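You operate a simulated robot arm through the tools that you are given. There is no shell and no other tool. Be economical: measure what you need, move in short steps, check, and stop when the job is done.

You are at the controls of a simulated two-armed robot. One attempt, no reset.

TASK
Set the blue divider to C and the green one to E.
Fine: lift each knob to slide it and push it down again.

Only the result counts: the job must be done as asked and must still hold three seconds after the hand-in. Knocking over, shifting, dropping, spilling or breaking anything else fails it.

THE ROBOT
Two 7-joint arms with two-finger parallel grippers on one trunk, on a base that drives. Base frame: it is fixed to the floor where the robot stands at the start and does not move with it; the origin is under the middle of the robot, x ahead of it, y to its left, z up. Lengths are in mm, angles in rad, forces in N, time in s.
The left shoulder is at the start at [27, 101, 1297], the right one opposite. With the tool pointing down near the work surface each hand reaches from about 100 to 480 mm from the robot's upright axis, wherever it stands, measured 20 degrees to its own side. Places, roughly: blue divider [600, 400, 900]; blue divider knob [500, 400, 1000]; green divider [600, 200, 900]; green divider knob [500, 200, 1000]. Payload 2.4 kg a hand.
The tool frame of a hand sits at the grasp point between the pads (the TCP): z along the fingers, y along the line on which they close. The tips reach 24 mm beyond it. Largest opening 68 mm; finger width 17, thickness 10; the body of the gripper, 40 by 70 mm, starts 41 mm behind the TCP.
Orientation is told as [roll, pitch, yaw] about the base's x, y, z axes, in that order, counted from this pose: with the fingers straight down and closing along the base's y, the tool's x points along the base's -x, its y along +y and its z along -z.

THE INTERFACE
- The arms move only by the tool drive_tool. It takes "left_rows", "right_rows" or both (then of equal length, played together; a hand with none holds still); each is a list of rows, each an object (a shift or turn left out is 0, a gripper value left out holds the last) with "claw": the gripper command, from -1 (fully open) to 1 (shut), values between in proportion; "slide": the shift along the base's x, y, z in mm, a list of three; "rotation": the turn, a rotation vector about the base's x, y, z in rad, a list of three. In form: [{"claw": claw, "slide": [x, y, z], "rotation": [ax, ay, az]}, ...]. A call has 1 to 20 rows; each row shifts and turns the commanded pose from where the row before left it. A row lasts 0.2 s, in which the tool goes at most 50 mm and 0.15 rad; a call with a longer step from one row to the next is refused whole, and so is a gripper value outside its range. Where a pose cannot be reached the arm comes as near as it can. A force on the tool above 90 N (or 10 N above the force at the start of the call, whichever is more), or a blocked arm, ends the call early, and 0.2 s more pass. Each finger travels about 72 mm/s and halts on what it meets, pressing with about 43 N; the grip force reading is that of the motor and also rises with nothing between the fingers. The clock runs only during rows and for 0.2 s after the last one: add rows that do not move to give the fingers time. The reply holds the time, the measured pose of the TCP, the force on the tool along the base axes, the opening and the grip force, in the units named above and with some noise, with the torque about the TCP (base axes, N m) and any sound that the robot's microphone picked up.
- Cameras (640 x 400 px; columns grow to the right, rows downward): "scene" is now at [84.5, 51.5, 1441.3]; the picture's right is [0.45, -0.89, 0.00], its down [-0.61, -0.31, -0.73] and it looks along [0.66, 0.33, -0.68] (base axes); focal length 266 px, centre (320, 200). "left" rides on the left gripper at [84, -11, -75] in its tool frame; the picture's right is [0.13, 0.99, 0.00], its down [-0.60, 0.08, -0.79] and it looks along [-0.79, 0.10, 0.61] (tool axes); focal length 251 px, centre (320, 200). "right" rides on the right gripper at [84, 11, -75] in its tool frame; the picture's right is [-0.13, 0.99, 0.00], its down [-0.60, -0.08, -0.79] and it looks along [-0.79, -0.10, 0.61] (tool axes); focal length 251 px, centre (320, 200). There is no depth. A picture from a camera that has moved, and an enlarged one, comes with that camera's place and axes in the base frame and with its lens. The place of the scene camera against the robot may be out by one fixed shift of up to 25 mm in any direction.
- grab_frame(camera): a new picture of that camera. It takes no simulated time.
- raise_lower(by): slides the trunk up (or, below 0, down) by that many mm; the arms and the scene camera ride with it, the base frame stays. It gives what a move gives, with no picture.
- steer(legs): drives the robot by 1 to 6 legs, each [ahead, left, turn to the left] in mm, mm and rad, along the robot's own axes; the way and the turn of a leg run together, so that a leg with both is an arc; at most 1500 mm and 3.142 rad a leg. The arms and the cameras ride along, it lands a little off, and it stops where it bumps. It gives what a move gives.
- pan_tilt(pan, tilt): turns the head with the scene camera to pan (to the left, within 1.501 rad either way) and tilt (down, from -0.506 to 1.204), counted from straight ahead of the robot. It gives what a move gives.
- close_up(camera, box): a new picture of the part [left, top, right, bottom] of that camera's present view, enlarged. It takes no simulated time.
- sign_off(): hands the job in; it is judged then, once.

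Work in short steps. Places have to be worked out from the pictures, the camera data and where the tool is seen: move nearer, look again, correct. Check each grasp and each placing, and mend what went wrong. You have 120 turns and 108 pictures in all, those below and enlarged ones among them. Open the grippers and draw the arms clear of the work before you hand the job in, unless the task says otherwise; then end with one line.

The tools are called after "Emit:" as a command line: name --argument value ..., lists and objects as JSON in quotes. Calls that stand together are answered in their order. drive_tool: Moves the arms, as the interface text tells. Its arguments: {"type":"object","properties":{"left_rows":{"type":"array","items":{"type":"object","properties":{"claw":{"type":"number"},"slide":{"type":"array","items":{"type":"number"}},"rotation":{"type":"array","items":{"type":"number"}}}}},"right_rows":{"type":"array","items":{"type":"object","properties":{"claw":{"type":"number"},"slide":{"type":"array","items":{"type":"number"}},"rotation":{"type":"array","items":{"type":"number"}}}}}},"required":[]} The other tools are called the same way: raise_lower (by) slides the trunk up or down; steer (legs) drives the base; pan_tilt (pan, tilt) turns the head that bears the scene camera; grab_frame (camera) takes a picture; close_up (camera, box) takes an enlarged picture of a part of a camera's view; sign_off () hands the job in.

At the start:

```text
clock: 0.0
left_eef_pos: [266.4, 324.2, 1220.8]
left_tcp_rot: [0.002, -0.001, 0.0]
left_ft_force: [0.5, 0.4, -0.1]
left_wrist_torque: [0.01, 0.02, -0.02]
left_width: 68.1
left_grip_force: 0.1
right_eef_pos: [377.0, 3.0, 1234.4]
right_tcp_rot: [0.001, 0.0, -0.001]
right_ft_force: [0.5, 1.2, 0.1]
right_wrist_torque: [0.0, 0.0, -0.04]
right_width: 68.1
right_grip_force: 0.1
trunk travel left (down, up): [-510.0, 339.0]
robot x, y, heading: [4.8, 4.3, -0.002]
head pan, tilt: [0.466, 0.745]
```

scene: 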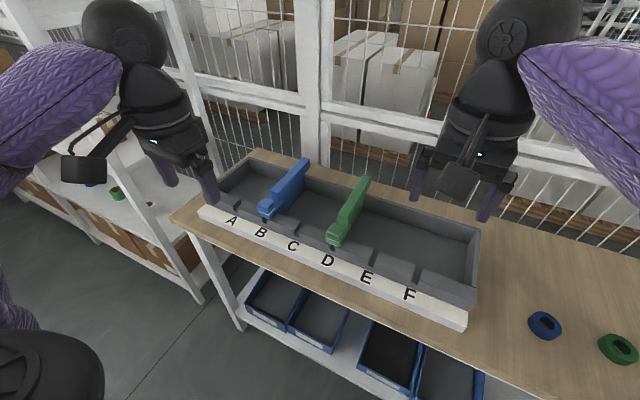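
right: 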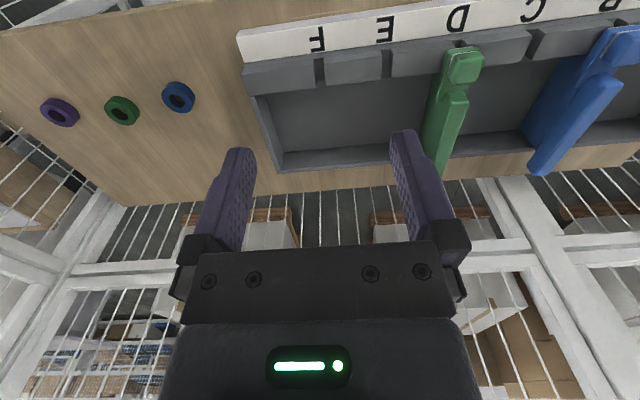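
left: 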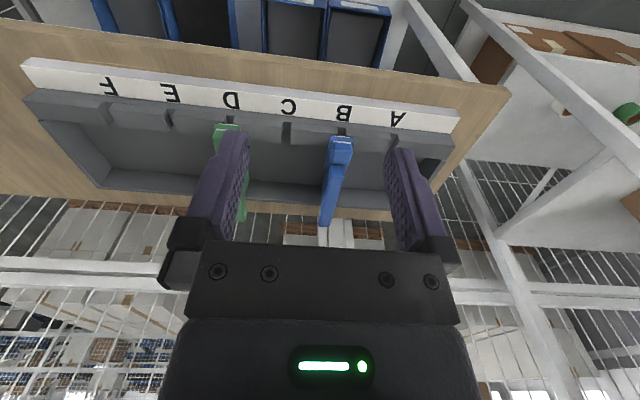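

The blue divider seems to sit at B and the green one at D. I'll look closer at the rail and notches.

Emit:
close_up --camera "scene" --box '[180, 140, 500, 340]'

Emit:
close_up --camera "left" --box '[20, 40, 500, 260]'

Emit:
close_up --camera "right" --box '[240, 0, 640, 200]'

```text
2.00 times, centred on (340, 240) of scene
camera zoom: at [84.5, 51.5, 1441.3], right [0.45, -0.89, 0.0], down [-0.61, -0.31, -0.73], along [0.66, 0.33, -0.68], focal length 532 px, centre (280, 120)
```

zoom: 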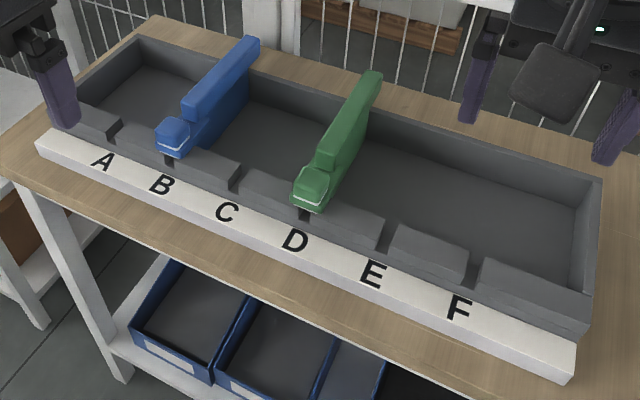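

```text
1.33 times, centred on (260, 150) of left
camera zoom: at [181.9, 312.5, 1296.5], right [-0.13, 0.99, 0.0], down [0.6, 0.08, 0.79], along [0.79, 0.1, -0.61], focal length 335 px, centre (400, 267)
```

zoom: 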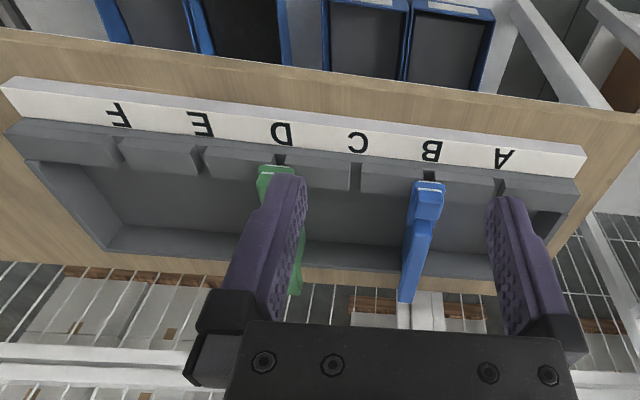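

```text
1.60 times, centred on (440, 100) of right
camera zoom: at [292.3, 15.0, 1309.8], right [0.13, 0.99, 0.0], down [0.6, -0.08, 0.79], along [0.79, -0.1, -0.61], focal length 402 px, centre (128, 360)
```

zoom: 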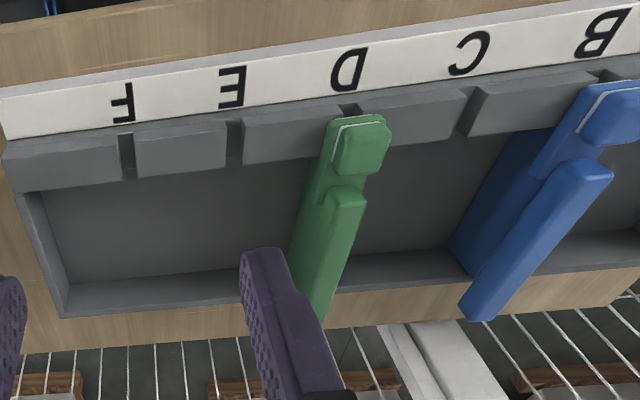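

Both hand cameras together put the knobs at about blue [470, 383, 957] and green [473, 193, 957]. The tray runs along y with a pitch of about 95 mm, so blue goes B→C and green D→E, each one notch toward -y. I'll draw the hands in, then drive left and a little ahead.

Emit:
drive_tool --left_rows '[{"claw": 0.0, "slide": [0, -40, 0]}, {"slide": [0, -40, 0]}, {"slide": [0, -40, 0]}, {"slide": [0, -30, 0]}]' --right_rows '[{"claw": 0.0, "slide": [-30, -40, 0]}, {"slide": [-30, -40, 0]}, {"slide": [-30, -40, 0]}, {"slide": [-20, 0, 0]}]'

Emit:
steer --legs '[[0, 236, 0], [70, 0, 0]]'

Emit:
grab_frame --camera "scene"

Emit:
grab_frame --camera "right"

Emit:
grab_frame --camera "left"

```text
clock: 1.0
left_eef_pos: [267.3, 172.5, 1221.0]
left_tcp_rot: [0.002, 0.001, 0.003]
left_ft_force: [1.1, 0.1, 0.3]
left_wrist_torque: [0.02, 0.02, -0.01]
left_width: 34.1
left_grip_force: 0.0
right_eef_pos: [265.0, -116.4, 1233.8]
right_tcp_rot: [-0.001, 0.001, 0.0]
right_ft_force: [0.0, 0.4, 0.3]
right_wrist_torque: [0.0, 0.0, 0.01]
right_width: 33.8
right_grip_force: 0.0
trunk travel left (down, up): [-510.0, 339.0]
robot x, y, heading: [-2.8, 1.9, 0.002]
head pan, tilt: [0.466, 0.745]
```

```text
clock: 3.4
left_eef_pos: [339.7, 412.8, 1221.1]
left_tcp_rot: [0.003, 0.001, 0.001]
left_ft_force: [0.3, -0.1, 0.9]
left_wrist_torque: [0.0, 0.04, 0.03]
left_width: 33.8
left_grip_force: 0.1
right_eef_pos: [337.5, 123.8, 1232.2]
right_tcp_rot: [0.0, 0.003, 0.002]
right_ft_force: [-0.1, 0.0, 0.2]
right_wrist_torque: [0.04, 0.04, 0.04]
right_width: 34.2
right_grip_force: 0.1
trunk travel left (down, up): [-510.0, 339.0]
robot x, y, heading: [72.7, 240.5, -0.003]
head pan, tilt: [0.466, 0.745]
```

```text
101 pictures are left
camera scene: at [156.6, 291.5, 1441.2], right [0.45, -0.89, 0.0], down [-0.61, -0.31, -0.73], along [0.65, 0.33, -0.68], focal length 266 px, centre (320, 200)
```

scene: 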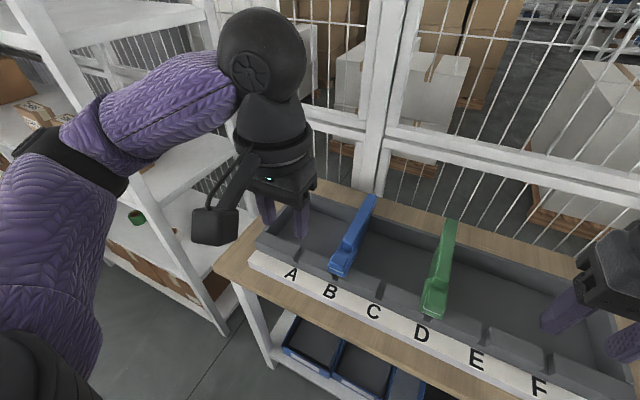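

```text
100 pictures are left
camera right: at [253.1, 135.4, 1309.8], right [0.13, 0.99, 0.0], down [0.61, -0.08, 0.79], along [0.79, -0.1, -0.61], focal length 251 px, centre (320, 200)
```

right: 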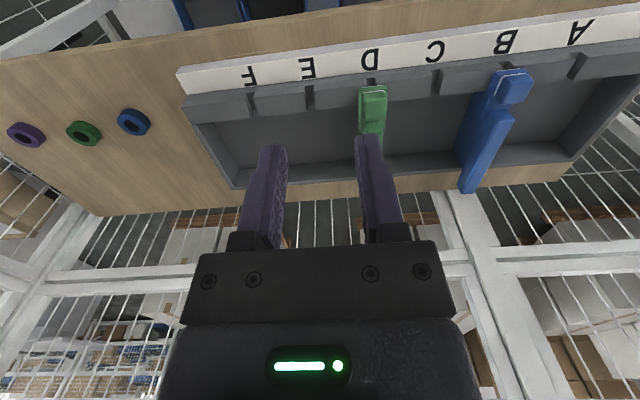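

```text
99 pictures are left
camera left: at [255.6, 401.3, 1296.6], right [-0.13, 0.99, 0.0], down [0.6, 0.08, 0.79], along [0.79, 0.1, -0.61], focal length 251 px, centre (320, 200)
```

left: 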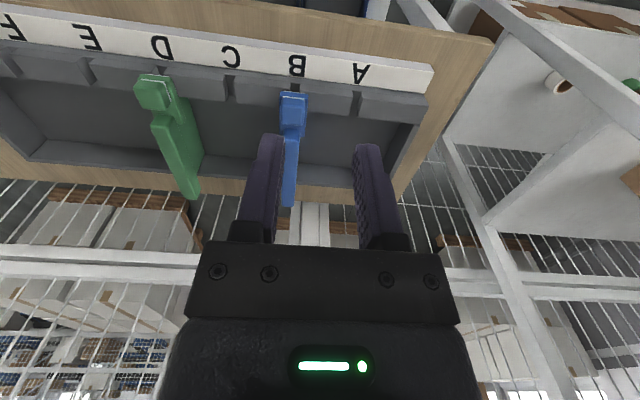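

The knob tops are at about green [474, 191, 957] and blue [469, 386, 957]. I'll bring the open right hand above the green knob and look again.

Emit:
drive_tool --right_rows '[{"claw": -1, "slide": [34, 17, -20]}, {"slide": [34, 17, -30]}, {"slide": [34, 17, -30]}, {"slide": [33, 16, -30]}, {"slide": [0, 0, -30]}, {"slide": [0, 0, -30]}]'

Emit:
grab_frame --camera "right"

Emit:
grab_frame --camera "left"

Emit:
grab_frame --camera "scene"

```text
clock: 4.8
left_eef_pos: [338.8, 413.0, 1221.2]
left_tcp_rot: [0.002, 0.0, 0.002]
left_ft_force: [-0.9, 0.2, 0.2]
left_wrist_torque: [-0.02, -0.03, -0.01]
left_width: 34.0
left_grip_force: 0.1
right_eef_pos: [470.2, 193.7, 1064.4]
right_tcp_rot: [-0.001, 0.001, 0.004]
right_ft_force: [-0.1, -0.3, -0.7]
right_wrist_torque: [-0.01, 0.01, 0.01]
right_width: 68.1
right_grip_force: 0.1
trunk travel left (down, up): [-510.0, 339.0]
robot x, y, heading: [71.6, 236.4, -0.0]
head pan, tilt: [0.466, 0.745]
```

```text
98 pictures are left
camera right: at [386.6, 205.9, 1140.2], right [0.13, 0.99, 0.0], down [0.6, -0.08, 0.79], along [0.79, -0.1, -0.61], focal length 251 px, centre (320, 200)
```

right: 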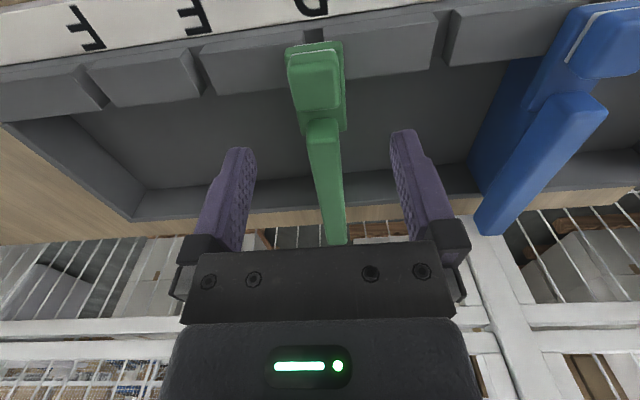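

```text
97 pictures are left
camera left: at [254.5, 401.5, 1296.8], right [-0.13, 0.99, 0.0], down [0.6, 0.08, 0.79], along [0.79, 0.1, -0.61], focal length 251 px, centre (320, 200)
```

left: 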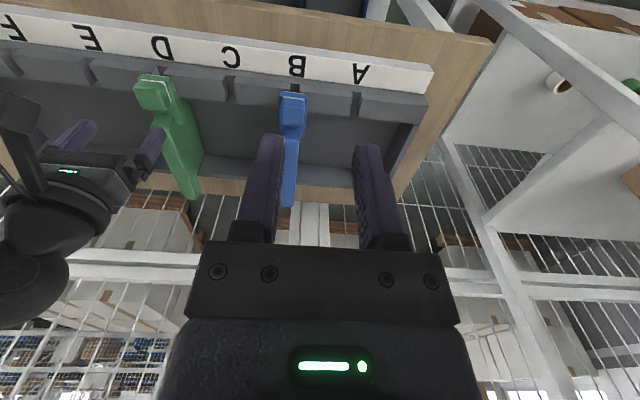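

```text
96 pictures are left
camera scene: at [155.4, 291.8, 1441.3], right [0.45, -0.89, 0.0], down [-0.61, -0.31, -0.73], along [0.66, 0.33, -0.68], focal length 266 px, centre (320, 200)
```

scene: 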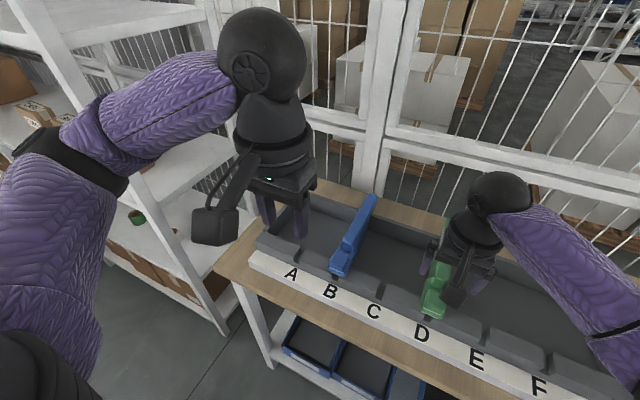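

Emit:
close_up --camera "right" --box '[200, 0, 440, 150]'

Emit:
close_up --camera "left" --box '[100, 40, 340, 190]'

```text
2.67 times, centred on (320, 75) of right
camera zoom: at [386.6, 205.9, 1140.2], right [0.13, 0.99, 0.0], down [0.6, -0.08, 0.79], along [0.79, -0.1, -0.61], focal length 670 px, centre (320, 533)
```

zoom: 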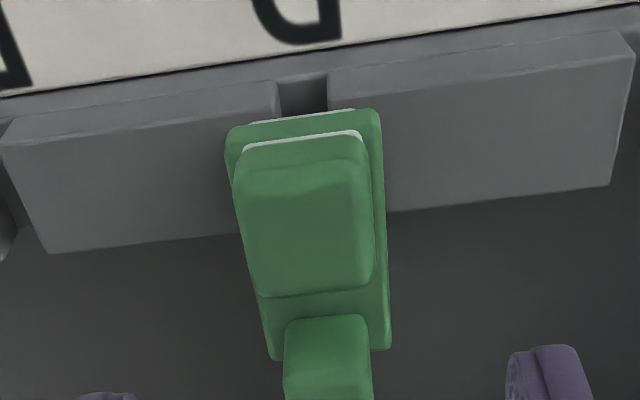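

```text
2.67 times, centred on (220, 115) of left
camera zoom: at [254.5, 401.5, 1296.8], right [-0.13, 0.99, 0.0], down [0.6, 0.08, 0.79], along [0.79, 0.1, -0.61], focal length 670 px, centre (587, 427)
```

zoom: 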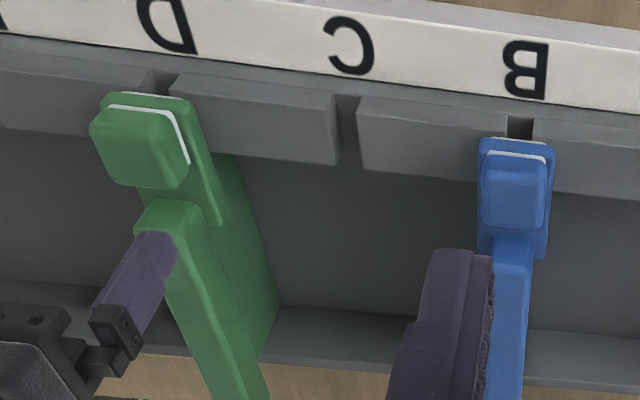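

Triangulated from both views, the green knob spans x 463–496, is about 31 wide at y≈191, and its top is at z≈971 with its foot plate at about 949. I'll descend so the tips stop just above the plate.

Emit:
drive_tool --right_rows '[{"claw": -1, "slide": [9, -3, -25]}, {"slide": [0, 0, -25]}, {"slide": [0, 0, -20]}, {"slide": [0, 0, -8]}, {"slide": [0, 0, -4]}]'

Emit:
grab_frame --camera "right"

Emit:
close_up --camera "left" --box '[60, 40, 300, 190]'

```text
clock: 6.0
left_eef_pos: [337.6, 413.0, 1221.3]
left_tcp_rot: [0.001, -0.001, 0.002]
left_ft_force: [0.3, 0.3, 0.0]
left_wrist_torque: [0.02, 0.0, -0.02]
left_width: 33.9
left_grip_force: 0.0
right_eef_pos: [478.5, 187.6, 981.4]
right_tcp_rot: [0.002, 0.0, 0.002]
right_ft_force: [-0.3, 0.6, -0.6]
right_wrist_torque: [0.02, -0.01, -0.02]
right_width: 67.9
right_grip_force: 0.0
trunk travel left (down, up): [-510.0, 339.0]
robot x, y, heading: [69.8, 240.9, 0.003]
head pan, tilt: [0.466, 0.745]
```

```text
93 pictures are left
camera right: at [395.3, 199.1, 1057.5], right [0.13, 0.99, 0.0], down [0.6, -0.08, 0.79], along [0.79, -0.1, -0.61], focal length 251 px, centre (320, 200)
```

right: 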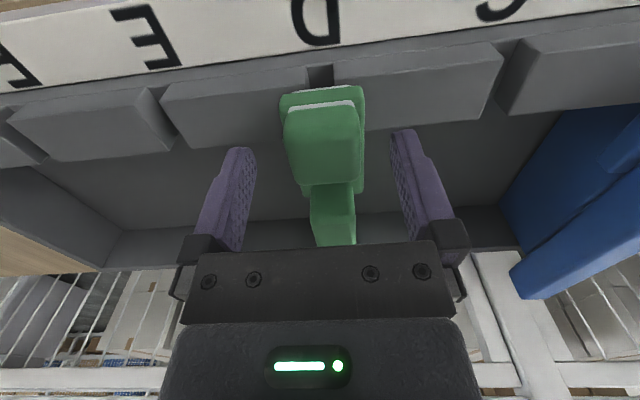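

```text
2.67 times, centred on (180, 115) of left
camera zoom: at [254.4, 401.4, 1296.8], right [-0.13, 0.99, 0.0], down [0.6, 0.08, 0.79], along [0.79, 0.1, -0.61], focal length 670 px, centre (693, 427)
```

zoom: 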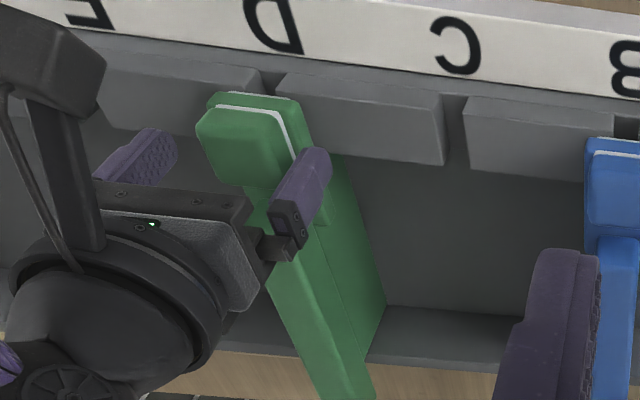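

The fingers straddle the knob. I'll go down 5 mm and close.

Emit:
drive_tool --right_rows '[{"claw": -1, "slide": [0, 2, -5]}, {"claw": 0}, {"claw": 0.4}, {"claw": 0.6}, {"claw": 0.6}, {"claw": 0.6}]'

Emit:
grab_frame --camera "right"

```text
clock: 7.4
left_eef_pos: [338.6, 412.9, 1220.9]
left_tcp_rot: [0.001, -0.001, 0.001]
left_ft_force: [0.5, 0.2, -0.8]
left_wrist_torque: [0.0, 0.02, -0.01]
left_width: 33.9
left_grip_force: 0.0
right_eef_pos: [479.9, 189.6, 975.4]
right_tcp_rot: [0.001, 0.001, 0.002]
right_ft_force: [-0.8, 0.8, -1.3]
right_wrist_torque: [0.11, -0.03, -0.11]
right_width: 35.9
right_grip_force: 44.7
trunk travel left (down, up): [-510.0, 339.0]
robot x, y, heading: [69.2, 240.0, 0.001]
head pan, tilt: [0.466, 0.745]
```

```text
91 pictures are left
camera right: at [395.9, 201.2, 1052.1], right [0.13, 0.99, 0.0], down [0.6, -0.08, 0.79], along [0.79, -0.1, -0.61], focal length 251 px, centre (320, 200)
```

right: 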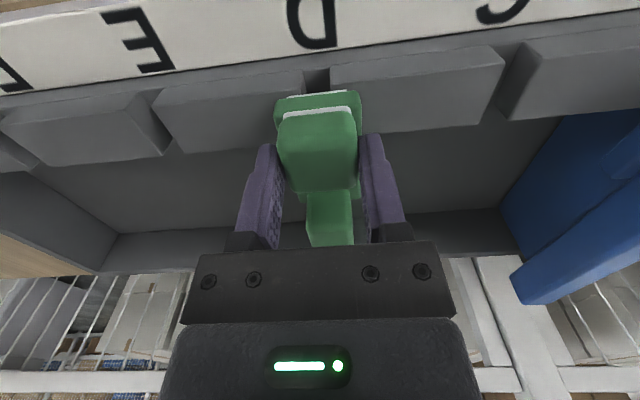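

The knob is gripped (width 35.9, 45 N). Now I'll lift slowly and watch the force.

Emit:
drive_tool --right_rows '[{"slide": [0, 0, 4]}, {"slide": [0, 0, 4]}, {"slide": [0, 0, 4]}]'

Emit:
close_up --camera "right" --box '[200, 50, 440, 200]'

```text
clock: 8.2
left_eef_pos: [337.6, 412.5, 1221.6]
left_tcp_rot: [0.0, -0.001, 0.003]
left_ft_force: [0.0, -0.4, -0.6]
left_wrist_torque: [0.0, -0.03, 0.02]
left_width: 34.1
left_grip_force: 0.2
right_eef_pos: [479.1, 191.1, 988.3]
right_tcp_rot: [0.0, 0.001, 0.001]
right_ft_force: [-1.2, -1.2, -2.1]
right_wrist_torque: [-0.06, -0.16, 0.03]
right_width: 35.6
right_grip_force: 44.9
trunk travel left (down, up): [-510.0, 339.0]
robot x, y, heading: [74.6, 239.0, 0.001]
head pan, tilt: [0.466, 0.745]
```

```text
2.67 times, centred on (320, 125) of right
camera zoom: at [395.9, 201.3, 1065.1], right [0.13, 0.99, 0.0], down [0.6, -0.08, 0.79], along [0.79, -0.1, -0.61], focal length 670 px, centre (320, 400)
```

zoom: 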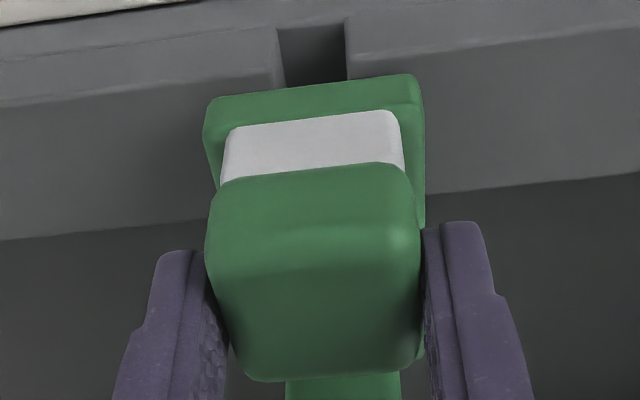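

The knob has risen about 12 mm on its white stem with little force. I'll lift a few mm more to look for the end stop.

Emit:
drive_tool --right_rows '[{"slide": [0, 0, 2]}, {"slide": [0, 0, 2]}, {"slide": [0, 0, 2]}]'

Emit:
close_up --camera "right" --box '[200, 50, 440, 200]'

Emit:
close_up --camera "left" --box '[60, 40, 300, 190]'

```text
clock: 9.0
left_eef_pos: [338.2, 412.3, 1221.0]
left_tcp_rot: [0.003, 0.0, 0.002]
left_ft_force: [0.6, 0.7, -0.2]
left_wrist_torque: [0.03, -0.03, -0.02]
left_width: 33.7
left_grip_force: 0.1
right_eef_pos: [479.5, 189.8, 995.0]
right_tcp_rot: [-0.003, 0.004, 0.001]
right_ft_force: [-5.0, 0.6, -23.6]
right_wrist_torque: [0.01, -1.0, -0.16]
right_width: 35.7
right_grip_force: 45.0
trunk travel left (down, up): [-510.0, 339.0]
robot x, y, heading: [68.9, 240.9, 0.001]
head pan, tilt: [0.466, 0.745]
```

```text
2.67 times, centred on (320, 125) of right
camera zoom: at [396.2, 201.4, 1070.4], right [0.13, 0.99, 0.0], down [0.61, -0.08, 0.79], along [0.78, -0.1, -0.61], focal length 670 px, centre (320, 400)
```

zoom: 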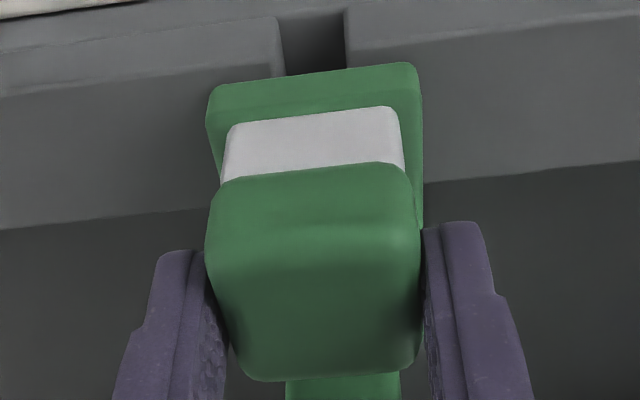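

```text
2.67 times, centred on (180, 115) of left
camera zoom: at [255.1, 401.2, 1296.3], right [-0.13, 0.99, 0.0], down [0.6, 0.08, 0.79], along [0.79, 0.1, -0.61], focal length 670 px, centre (693, 427)
```

zoom: 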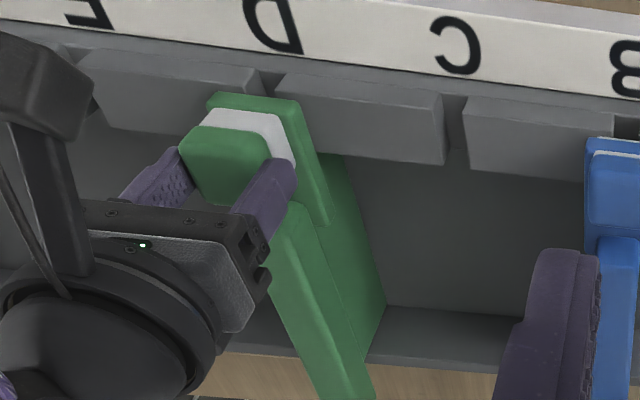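

The stop is reached at about z 992–995 (-24 N). I'll ease down 4 mm and slide slowly toward E.

Emit:
drive_tool --right_rows '[{"slide": [0, 0, -4]}, {"slide": [0, -5, 0]}, {"slide": [0, -10, 0]}, {"slide": [0, -10, 0]}, {"slide": [0, -5, 0]}]'

Emit:
grab_frame --camera "right"

Emit:
close_up --camera "left" --box '[0, 20, 288, 200]'

```text
clock: 10.2
left_eef_pos: [334.1, 429.8, 1220.9]
left_tcp_rot: [-0.007, -0.003, 0.021]
left_ft_force: [0.0, 0.8, -0.2]
left_wrist_torque: [-0.02, 0.01, 0.01]
left_width: 34.0
left_grip_force: 0.0
right_eef_pos: [479.7, 184.5, 993.6]
right_tcp_rot: [0.006, 0.001, 0.031]
right_ft_force: [-24.9, 61.1, 24.2]
right_wrist_torque: [1.05, -0.16, -0.61]
right_width: 35.8
right_grip_force: 44.9
trunk travel left (down, up): [-510.0, 339.0]
robot x, y, heading: [73.0, 244.1, 0.021]
head pan, tilt: [0.466, 0.745]
```

```text
87 pictures are left
camera right: at [396.3, 192.5, 1069.8], right [0.1, 0.99, 0.01], down [0.61, -0.07, 0.79], along [0.79, -0.08, -0.61], focal length 251 px, centre (320, 200)
```

right: 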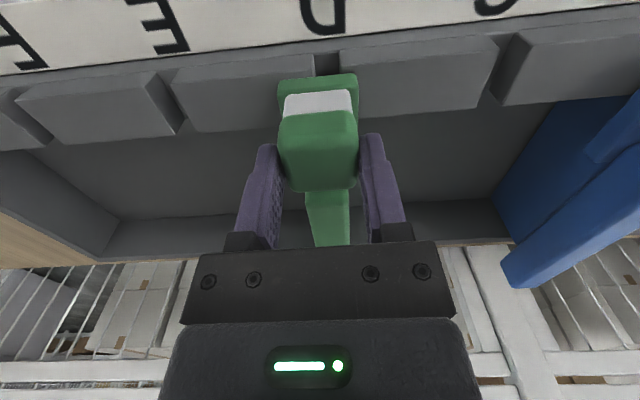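

```text
2.22 times, centred on (144, 110) of left
camera zoom: at [250.2, 418.2, 1296.3], right [-0.15, 0.99, -0.01], down [0.6, 0.1, 0.8], along [0.79, 0.11, -0.61], focal length 559 px, centre (711, 400)
```

zoom: 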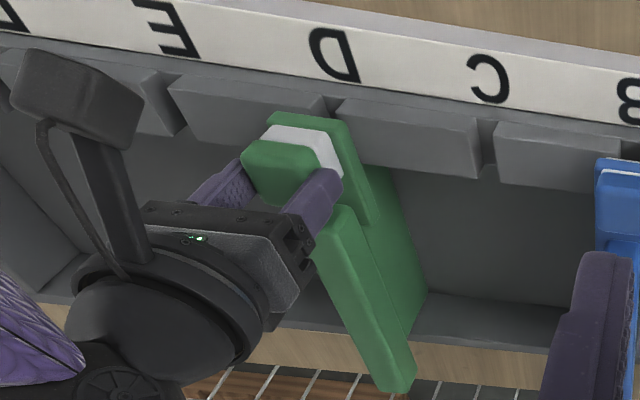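

The slide met resistance: 61 N, only about 5 mm of travel, and the base twisted a little. The lock isn't free at this height, so I'll unload sideways first.

Emit:
drive_tool --right_rows '[{"slide": [0, 8, 0]}, {"slide": [0, 8, 0]}]'

```text
clock: 10.8
left_eef_pos: [335.8, 418.9, 1220.1]
left_tcp_rot: [-0.005, 0.0, 0.006]
left_ft_force: [-0.4, -0.3, 0.3]
left_wrist_torque: [0.01, -0.03, 0.03]
left_width: 34.1
left_grip_force: 0.1
right_eef_pos: [479.1, 184.8, 993.6]
right_tcp_rot: [0.006, -0.005, 0.011]
right_ft_force: [17.4, 51.9, 35.3]
right_wrist_torque: [1.09, 0.87, -0.09]
right_width: 36.1
right_grip_force: 44.6
trunk travel left (down, up): [-510.0, 339.0]
robot x, y, heading: [70.3, 236.0, 0.002]
head pan, tilt: [0.466, 0.745]
```

It is still loaded by 52 N sideways and 35 N upward. I'll keep unloading.

Emit:
drive_tool --right_rows '[{"slide": [0, 5, 0]}, {"slide": [0, 4, 2]}]'

Emit:
close_up --camera "right" --box '[200, 50, 440, 200]'

```text
clock: 11.4
left_eef_pos: [335.9, 414.3, 1221.4]
left_tcp_rot: [-0.002, -0.004, -0.001]
left_ft_force: [-0.9, 0.3, -0.5]
left_wrist_torque: [0.01, -0.03, 0.03]
left_width: 33.9
left_grip_force: 0.1
right_eef_pos: [479.3, 184.7, 992.3]
right_tcp_rot: [-0.004, -0.001, -0.001]
right_ft_force: [8.7, 16.7, 24.2]
right_wrist_torque: [0.6, -1.03, 0.11]
right_width: 35.9
right_grip_force: 45.1
trunk travel left (down, up): [-510.0, 339.0]
robot x, y, heading: [73.0, 242.5, 0.0]
head pan, tilt: [0.466, 0.745]
```

```text
2.67 times, centred on (320, 125) of right
camera zoom: at [395.9, 196.5, 1068.9], right [0.13, 0.99, 0.0], down [0.6, -0.08, 0.79], along [0.79, -0.11, -0.61], focal length 670 px, centre (320, 400)
```

zoom: 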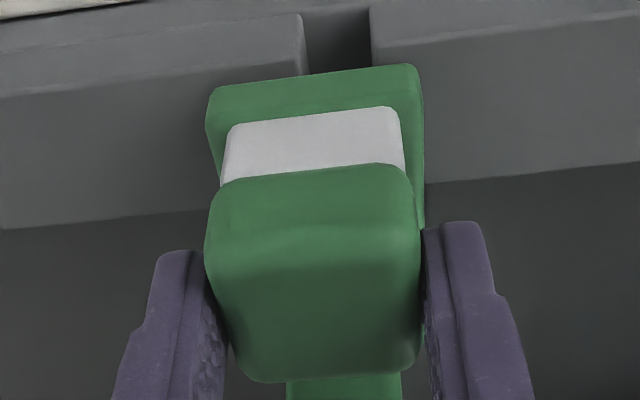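

The divider sits about 5 mm off its notch and the pin seems to drag because I eased down too far. I'll raise the knob back toward its stop and check the force.

Emit:
drive_tool --right_rows '[{"slide": [0, 1, 2]}, {"slide": [0, 0, 0]}]'

```text
clock: 12.0
left_eef_pos: [338.9, 413.8, 1221.9]
left_tcp_rot: [0.003, 0.002, 0.002]
left_ft_force: [0.6, 0.9, -0.7]
left_wrist_torque: [0.02, 0.02, 0.0]
left_width: 34.0
left_grip_force: 0.0
right_eef_pos: [480.4, 184.0, 992.8]
right_tcp_rot: [-0.005, 0.007, 0.001]
right_ft_force: [1.1, 2.3, -1.4]
right_wrist_torque: [-0.11, -0.76, -0.09]
right_width: 35.9
right_grip_force: 45.5
trunk travel left (down, up): [-510.0, 339.0]
robot x, y, heading: [68.8, 237.6, -0.0]
head pan, tilt: [0.466, 0.745]
```

It is unloaded now at z≈993. I'll lift 1 mm more and try a small slide.

Emit:
drive_tool --right_rows '[{"slide": [0, 0, 1]}, {"slide": [0, -3, 0]}, {"slide": [0, -3, 0]}, {"slide": [0, 0, 0]}]'

```text
clock: 13.0
left_eef_pos: [339.0, 411.4, 1221.0]
left_tcp_rot: [0.003, 0.001, 0.002]
left_ft_force: [-0.2, -0.3, -0.1]
left_wrist_torque: [0.04, 0.04, 0.0]
left_width: 34.2
left_grip_force: 0.1
right_eef_pos: [479.4, 180.0, 993.0]
right_tcp_rot: [-0.002, 0.007, 0.002]
right_ft_force: [-7.2, 0.3, -34.7]
right_wrist_torque: [0.01, 0.27, -0.32]
right_width: 35.8
right_grip_force: 45.1
trunk travel left (down, up): [-510.0, 339.0]
robot x, y, heading: [71.8, 240.3, 0.006]
head pan, tilt: [0.466, 0.745]
```

It slides now (y 180, no lateral force) but pulls on the stop. I'll ease 1 mm and continue.

Emit:
drive_tool --right_rows '[{"slide": [0, -3, -0.7]}, {"slide": [0, -5, 0]}, {"slide": [0, -5, 0]}, {"slide": [0, -5, 0]}, {"slide": [0, 0, 0]}]'

Emit:
grab_frame --camera "right"

```text
clock: 14.2
left_eef_pos: [338.1, 413.5, 1220.3]
left_tcp_rot: [0.0, 0.0, 0.002]
left_ft_force: [0.3, -0.5, 0.3]
left_wrist_torque: [0.02, 0.04, 0.01]
left_width: 33.9
left_grip_force: 0.1
right_eef_pos: [479.7, 162.5, 995.9]
right_tcp_rot: [0.0, 0.002, 0.003]
right_ft_force: [-10.5, 1.8, -29.6]
right_wrist_torque: [0.02, 0.76, 0.06]
right_width: 35.9
right_grip_force: 45.1
trunk travel left (down, up): [-510.0, 339.0]
robot x, y, heading: [69.8, 235.2, 0.004]
head pan, tilt: [0.466, 0.745]
```

```text
84 pictures are left
camera right: at [396.5, 173.3, 1071.7], right [0.13, 0.99, 0.0], down [0.61, -0.08, 0.79], along [0.79, -0.1, -0.61], focal length 251 px, centre (320, 200)
```

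right: 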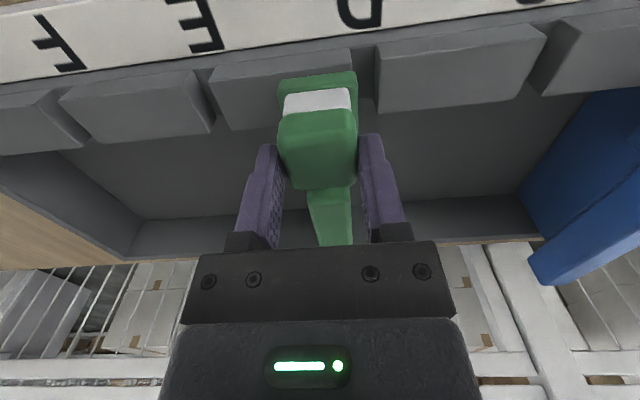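

It slides freely. I'll carry on to about y 108.

Emit:
drive_tool --right_rows '[{"slide": [0, -4, -0.7]}, {"slide": [0, -6, 0]}, {"slide": [0, -8, 0]}, {"slide": [0, -8, 0]}, {"slide": [0, -8, 0]}, {"slide": [0, -8, 0]}, {"slide": [0, -8, 0]}, {"slide": [0, -5, 0]}, {"slide": [0, 0, 0]}]'

Emit:
grab_frame --camera "right"

Emit:
close_up --camera "left" --box '[0, 0, 320, 200]'

```text
clock: 16.2
left_eef_pos: [339.2, 413.8, 1220.9]
left_tcp_rot: [0.001, 0.0, 0.001]
left_ft_force: [-0.5, -0.2, -0.2]
left_wrist_torque: [-0.01, 0.03, -0.01]
left_width: 34.0
left_grip_force: 0.1
right_eef_pos: [480.3, 108.5, 995.3]
right_tcp_rot: [-0.001, -0.002, 0.002]
right_ft_force: [8.6, 2.9, 9.2]
right_wrist_torque: [-0.05, 0.3, -0.1]
right_width: 35.9
right_grip_force: 45.4
trunk travel left (down, up): [-510.0, 339.0]
robot x, y, heading: [74.0, 240.4, -0.001]
head pan, tilt: [0.466, 0.745]
```

```text
83 pictures are left
camera right: at [396.2, 119.6, 1071.3], right [0.13, 0.99, 0.0], down [0.6, -0.08, 0.79], along [0.79, -0.1, -0.61], focal length 251 px, centre (320, 200)
```

right: 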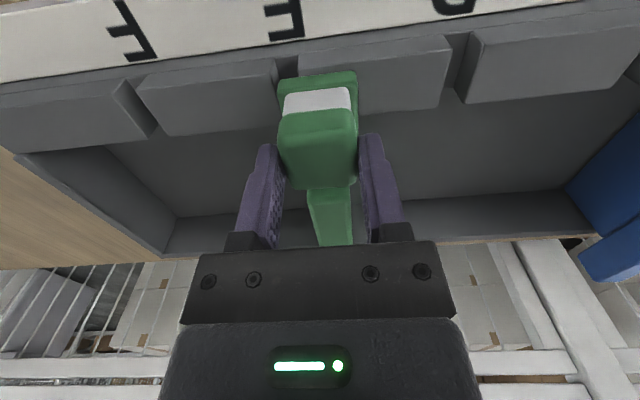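

```text
2.00 times, centred on (160, 100) of left
camera zoom: at [255.2, 402.0, 1296.8], right [-0.13, 0.99, 0.0], down [0.6, 0.08, 0.79], along [0.79, 0.1, -0.61], focal length 503 px, centre (640, 400)
```

zoom: 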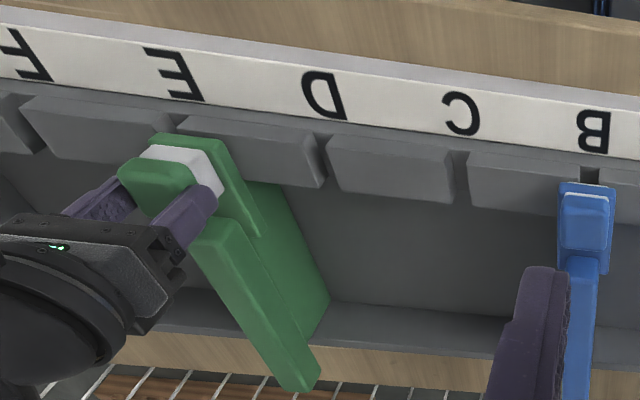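

Nearly there, so I'll zoom in to measure the remaining offset to notch E.

Emit:
close_up --camera "right" --box '[200, 50, 440, 200]'

```text
2.67 times, centred on (320, 125) of right
camera zoom: at [396.2, 119.6, 1071.3], right [0.13, 0.99, 0.0], down [0.6, -0.08, 0.79], along [0.79, -0.1, -0.61], focal length 670 px, centre (320, 400)
```

zoom: 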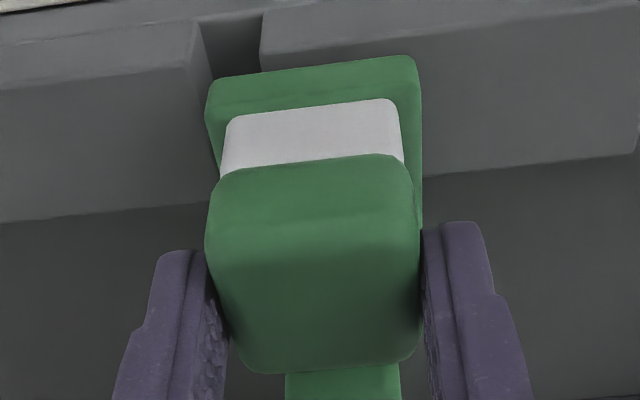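

The notch E offset is about 82 zoom px at 4.96 px/mm, so 16.5 mm remain.

Emit:
drive_tool --right_rows '[{"slide": [0, -6, 0]}, {"slide": [0, -6, 0]}, {"slide": [0, -4.5, 0]}, {"slide": [0, 0, 0]}]'

Emit:
close_up --camera "right" --box '[200, 50, 440, 200]'

```text
clock: 17.2
left_eef_pos: [339.8, 412.5, 1220.1]
left_tcp_rot: [0.003, 0.002, 0.001]
left_ft_force: [-0.3, -0.6, -0.5]
left_wrist_torque: [-0.01, -0.02, 0.01]
left_width: 34.1
left_grip_force: 0.1
right_eef_pos: [480.8, 90.6, 995.7]
right_tcp_rot: [0.001, -0.001, 0.001]
right_ft_force: [16.8, -1.1, 2.5]
right_wrist_torque: [-0.06, -1.5, -0.07]
right_width: 35.6
right_grip_force: 45.6
trunk travel left (down, up): [-510.0, 339.0]
robot x, y, heading: [69.0, 239.7, -0.001]
head pan, tilt: [0.466, 0.745]
```

```text
2.67 times, centred on (320, 125) of right
camera zoom: at [396.4, 102.1, 1070.9], right [0.13, 0.99, 0.0], down [0.6, -0.08, 0.79], along [0.79, -0.1, -0.61], focal length 670 px, centre (320, 400)
```

zoom: 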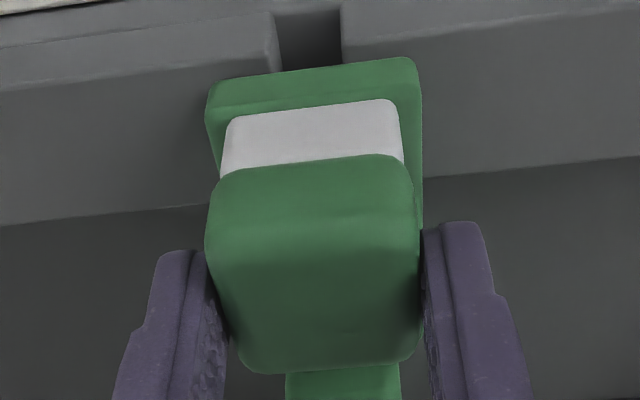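

Notch E now lines up with the plate to within 1 mm. I'll press the knob down.

Emit:
drive_tool --right_rows '[{"slide": [0, 0.5, -3]}, {"slide": [0, 0, -3]}, {"slide": [0, 0, -3]}, {"slide": [0, 0, -3]}, {"slide": [0, 0, -3]}, {"slide": [0, 0, -2]}, {"slide": [0, 0, 0]}]'

Emit:
close_up --camera "right" --box '[200, 50, 440, 200]'

```text
clock: 18.8
left_eef_pos: [337.9, 413.3, 1221.8]
left_tcp_rot: [0.002, -0.001, 0.002]
left_ft_force: [-0.4, -0.3, -0.1]
left_wrist_torque: [-0.01, -0.01, 0.01]
left_width: 33.9
left_grip_force: 0.1
right_eef_pos: [480.6, 91.6, 976.7]
right_tcp_rot: [-0.001, -0.001, 0.001]
right_ft_force: [15.5, -5.1, 28.5]
right_wrist_torque: [-0.1, 0.37, -0.11]
right_width: 35.9
right_grip_force: 45.6
trunk travel left (down, up): [-510.0, 339.0]
robot x, y, heading: [66.8, 238.1, 0.0]
head pan, tilt: [0.466, 0.745]
```

```text
2.67 times, centred on (320, 125) of right
camera zoom: at [395.9, 103.4, 1053.0], right [0.13, 0.99, 0.0], down [0.6, -0.08, 0.79], along [0.79, -0.1, -0.61], focal length 670 px, centre (320, 400)
```

zoom: 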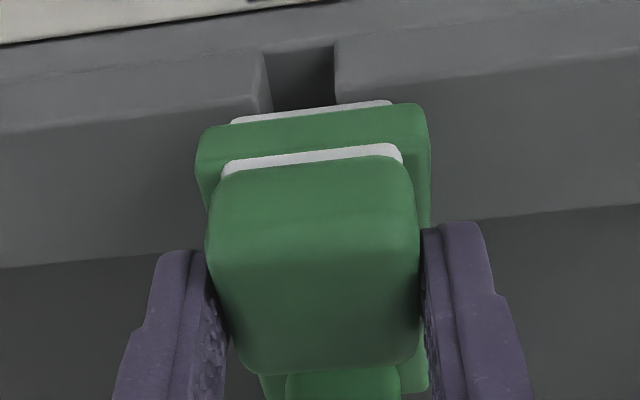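

It is nearly down, with 28 N resistance and a thin white line left. I'll press a little more.

Emit:
drive_tool --right_rows '[{"slide": [0, 0, -1.5]}, {"slide": [0, 0, -1.5]}, {"slide": [0, 0, 0]}]'

Emit:
close_up --camera "right" --box '[200, 50, 440, 200]'

```text
clock: 19.6
left_eef_pos: [336.9, 413.8, 1220.7]
left_tcp_rot: [-0.001, -0.002, 0.001]
left_ft_force: [-0.6, -0.3, 0.1]
left_wrist_torque: [0.02, -0.01, 0.0]
left_width: 34.0
left_grip_force: 0.0
right_eef_pos: [480.0, 91.7, 973.6]
right_tcp_rot: [-0.001, -0.002, 0.003]
right_ft_force: [11.5, -2.4, 43.5]
right_wrist_torque: [0.04, 1.11, -0.12]
right_width: 35.6
right_grip_force: 45.2
trunk travel left (down, up): [-510.0, 339.0]
robot x, y, heading: [69.0, 241.2, 0.004]
head pan, tilt: [0.466, 0.745]
```

```text
2.67 times, centred on (320, 125) of right
camera zoom: at [395.4, 103.5, 1051.4], right [0.13, 0.99, 0.0], down [0.6, -0.08, 0.79], along [0.79, -0.1, -0.61], focal length 670 px, centre (320, 400)
```

zoom: 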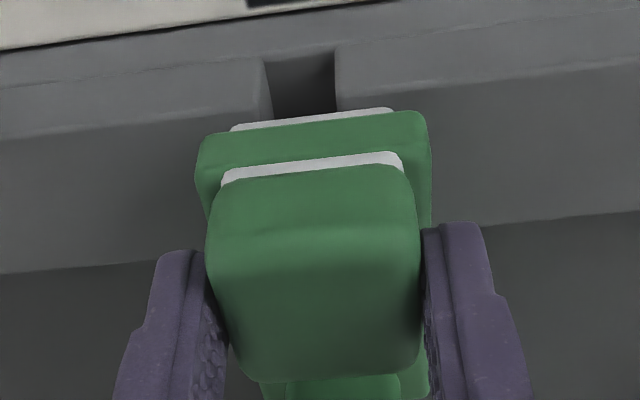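

Resistance is at 43 N, so it's probably seated. I'll release, go up and compare with the original look.

Emit:
drive_tool --right_rows '[{"slide": [0, 0, 2]}, {"claw": 0.0}, {"claw": -0.6}, {"claw": -1}, {"claw": -1}, {"slide": [-2, 0, 25]}, {"slide": [-4, 0, 30]}, {"slide": [-4, 0, 32]}, {"slide": [0, 0, 0]}]'

Emit:
close_up --camera "right" --box '[200, 0, 440, 150]'

Emit:
close_up --camera "left" --box '[0, 0, 320, 200]'

```text
clock: 21.6
left_eef_pos: [338.9, 413.4, 1221.5]
left_tcp_rot: [0.003, -0.002, 0.0]
left_ft_force: [-0.1, -0.2, -0.9]
left_wrist_torque: [-0.01, -0.02, -0.01]
left_width: 34.1
left_grip_force: 0.1
right_eef_pos: [470.3, 93.9, 1063.4]
right_tcp_rot: [0.001, 0.002, 0.001]
right_ft_force: [-0.7, 0.0, 0.2]
right_wrist_torque: [-0.03, 0.01, -0.01]
right_width: 68.0
right_grip_force: 0.1
trunk travel left (down, up): [-510.0, 339.0]
robot x, y, heading: [68.6, 238.6, -0.0]
head pan, tilt: [0.466, 0.745]
```

```text
2.67 times, centred on (320, 75) of right
camera zoom: at [386.3, 105.5, 1139.8], right [0.13, 0.99, 0.0], down [0.6, -0.08, 0.79], along [0.79, -0.1, -0.61], focal length 670 px, centre (320, 533)
```

zoom: 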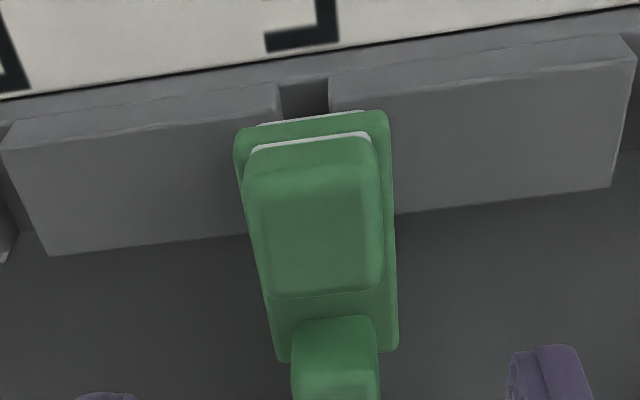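

```text
2.00 times, centred on (160, 100) of left
camera zoom: at [254.5, 401.6, 1296.7], right [-0.13, 0.99, 0.0], down [0.6, 0.08, 0.79], along [0.79, 0.1, -0.61], focal length 503 px, centre (640, 400)
```

zoom: 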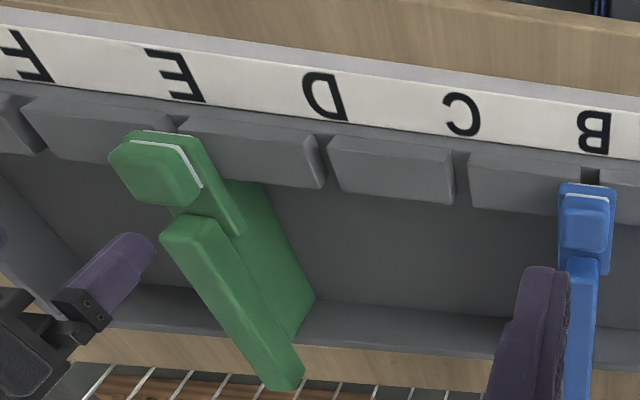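

The green knob is seated at E just as it originally was at D. I'll withdraw the right hand and bring the left hand above blue.

Emit:
drive_tool --right_rows '[{"slide": [0, 0, 40]}, {"slide": [-20, -20, 40]}, {"slide": [-40, -20, 30]}, {"slide": [-40, 0, 20]}, {"slide": [0, 0, 0]}, {"slide": [0, 0, 0]}]' --left_rows '[{"claw": -1, "slide": [34, -6, -20]}, {"slide": [34, -7, -30]}, {"slide": [34, -7, -30]}, {"slide": [29, -7, -30]}, {"slide": [0, 0, -25]}, {"slide": [0, 0, -22]}]'

Emit:
close_up --camera "left" --box '[200, 0, 440, 150]'

Emit:
grab_frame --camera "left"

Emit:
grab_frame --camera "scene"

```text
refused: row 3 steps farther than a row can; nothing moved
```

```text
2.67 times, centred on (320, 75) of left
camera zoom: at [254.5, 401.6, 1296.7], right [-0.13, 0.99, 0.0], down [0.6, 0.08, 0.79], along [0.79, 0.1, -0.61], focal length 670 px, centre (320, 533)
```

zoom: 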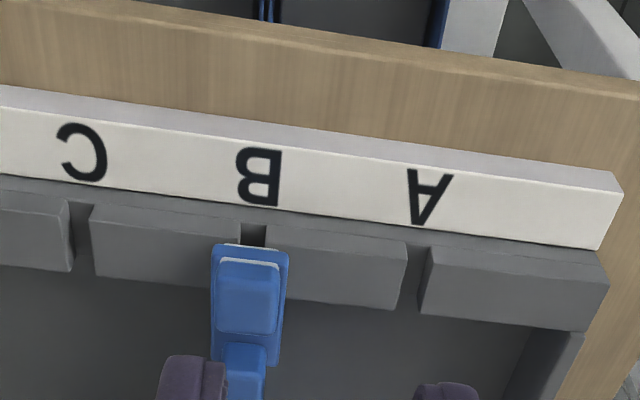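

```text
74 pictures are left
camera left: at [254.5, 401.6, 1296.7], right [-0.13, 0.99, 0.0], down [0.6, 0.08, 0.79], along [0.79, 0.1, -0.61], focal length 251 px, centre (320, 200)
```

left: 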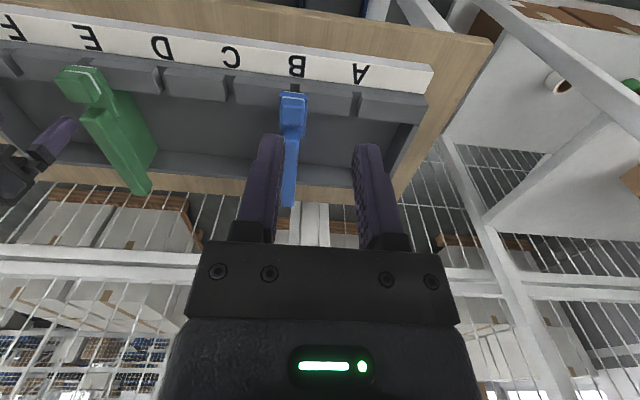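

```text
73 pictures are left
camera scene: at [155.4, 291.9, 1441.3], right [0.45, -0.89, 0.0], down [-0.61, -0.31, -0.73], along [0.66, 0.33, -0.68], focal length 266 px, centre (320, 200)
```

scene: 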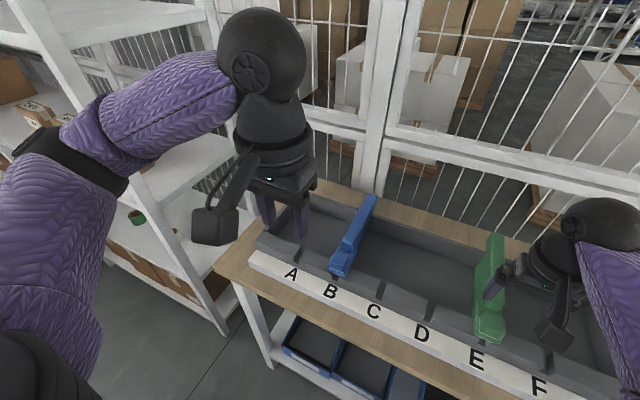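

The call was refused because a row was too long. I'll repeat it with shorter steps.

Emit:
drive_tool --right_rows '[{"slide": [0, 0, 40]}, {"slide": [-20, -20, 35]}, {"slide": [-35, -20, 20]}, {"slide": [-35, 0, 20]}, {"slide": [0, 0, 0]}, {"slide": [0, 0, 0]}, {"slide": [0, 0, 0]}]' --left_rows '[{"claw": -1, "slide": [34, -6, -20]}, {"slide": [34, -7, -25]}, {"slide": [34, -7, -25]}, {"slide": [29, -7, -25]}, {"slide": [0, 0, -25]}, {"slide": [0, 0, -25]}, {"slide": [0, 0, -12]}]'

Emit:
close_up --camera "left" --box '[200, 0, 440, 150]'

```text
clock: 23.2
left_eef_pos: [468.9, 386.2, 1062.0]
left_tcp_rot: [0.002, 0.001, 0.001]
left_ft_force: [0.2, -0.7, -0.1]
left_wrist_torque: [0.0, -0.02, -0.01]
left_width: 68.0
left_grip_force: 0.0
right_eef_pos: [379.4, 50.2, 1178.2]
right_tcp_rot: [0.0, 0.0, 0.003]
right_ft_force: [0.8, -0.1, 0.6]
right_wrist_torque: [-0.01, 0.03, 0.03]
right_width: 68.0
right_grip_force: 0.1
trunk travel left (down, up): [-510.0, 339.0]
robot x, y, heading: [70.0, 241.6, 0.004]
head pan, tilt: [0.466, 0.745]
```

```text
2.67 times, centred on (320, 75) of left
camera zoom: at [385.0, 375.0, 1138.6], right [-0.13, 0.99, 0.0], down [0.6, 0.08, 0.79], along [0.79, 0.11, -0.61], focal length 670 px, centre (320, 533)
```

zoom: 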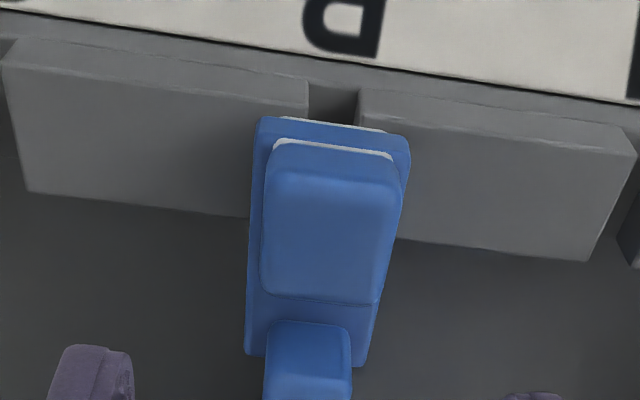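

The blue knob centre is at about y 390, same height and x as green. I'll descend with tips just above its plate and close.

Emit:
drive_tool --left_rows '[{"claw": -1, "slide": [10, 3.5, -25]}, {"slide": [0, 0, -25]}, {"slide": [0, 0, -20]}, {"slide": [0, 0, -10]}, {"slide": [0, 0, -5]}, {"slide": [0, 0, 0]}]'

Emit:
grab_frame --camera "left"

```text
clock: 24.6
left_eef_pos: [478.2, 389.7, 979.0]
left_tcp_rot: [0.003, 0.0, 0.003]
left_ft_force: [0.4, -0.3, -0.4]
left_wrist_torque: [-0.04, 0.02, 0.0]
left_width: 68.0
left_grip_force: 0.2
right_eef_pos: [380.0, 49.8, 1176.9]
right_tcp_rot: [-0.001, 0.002, 0.002]
right_ft_force: [-0.8, 0.3, 0.8]
right_wrist_torque: [-0.03, 0.02, 0.01]
right_width: 68.0
right_grip_force: 0.2
trunk travel left (down, up): [-510.0, 339.0]
robot x, y, heading: [73.8, 242.7, 0.001]
head pan, tilt: [0.466, 0.745]
```

```text
71 pictures are left
camera left: at [394.6, 377.5, 1054.8], right [-0.13, 0.99, 0.0], down [0.6, 0.08, 0.79], along [0.79, 0.1, -0.61], focal length 251 px, centre (320, 200)
```

left: 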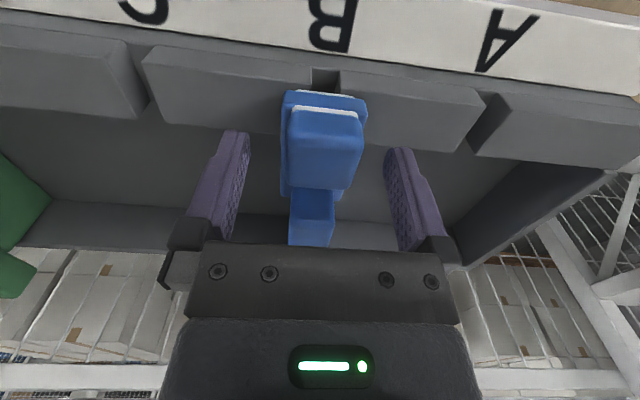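

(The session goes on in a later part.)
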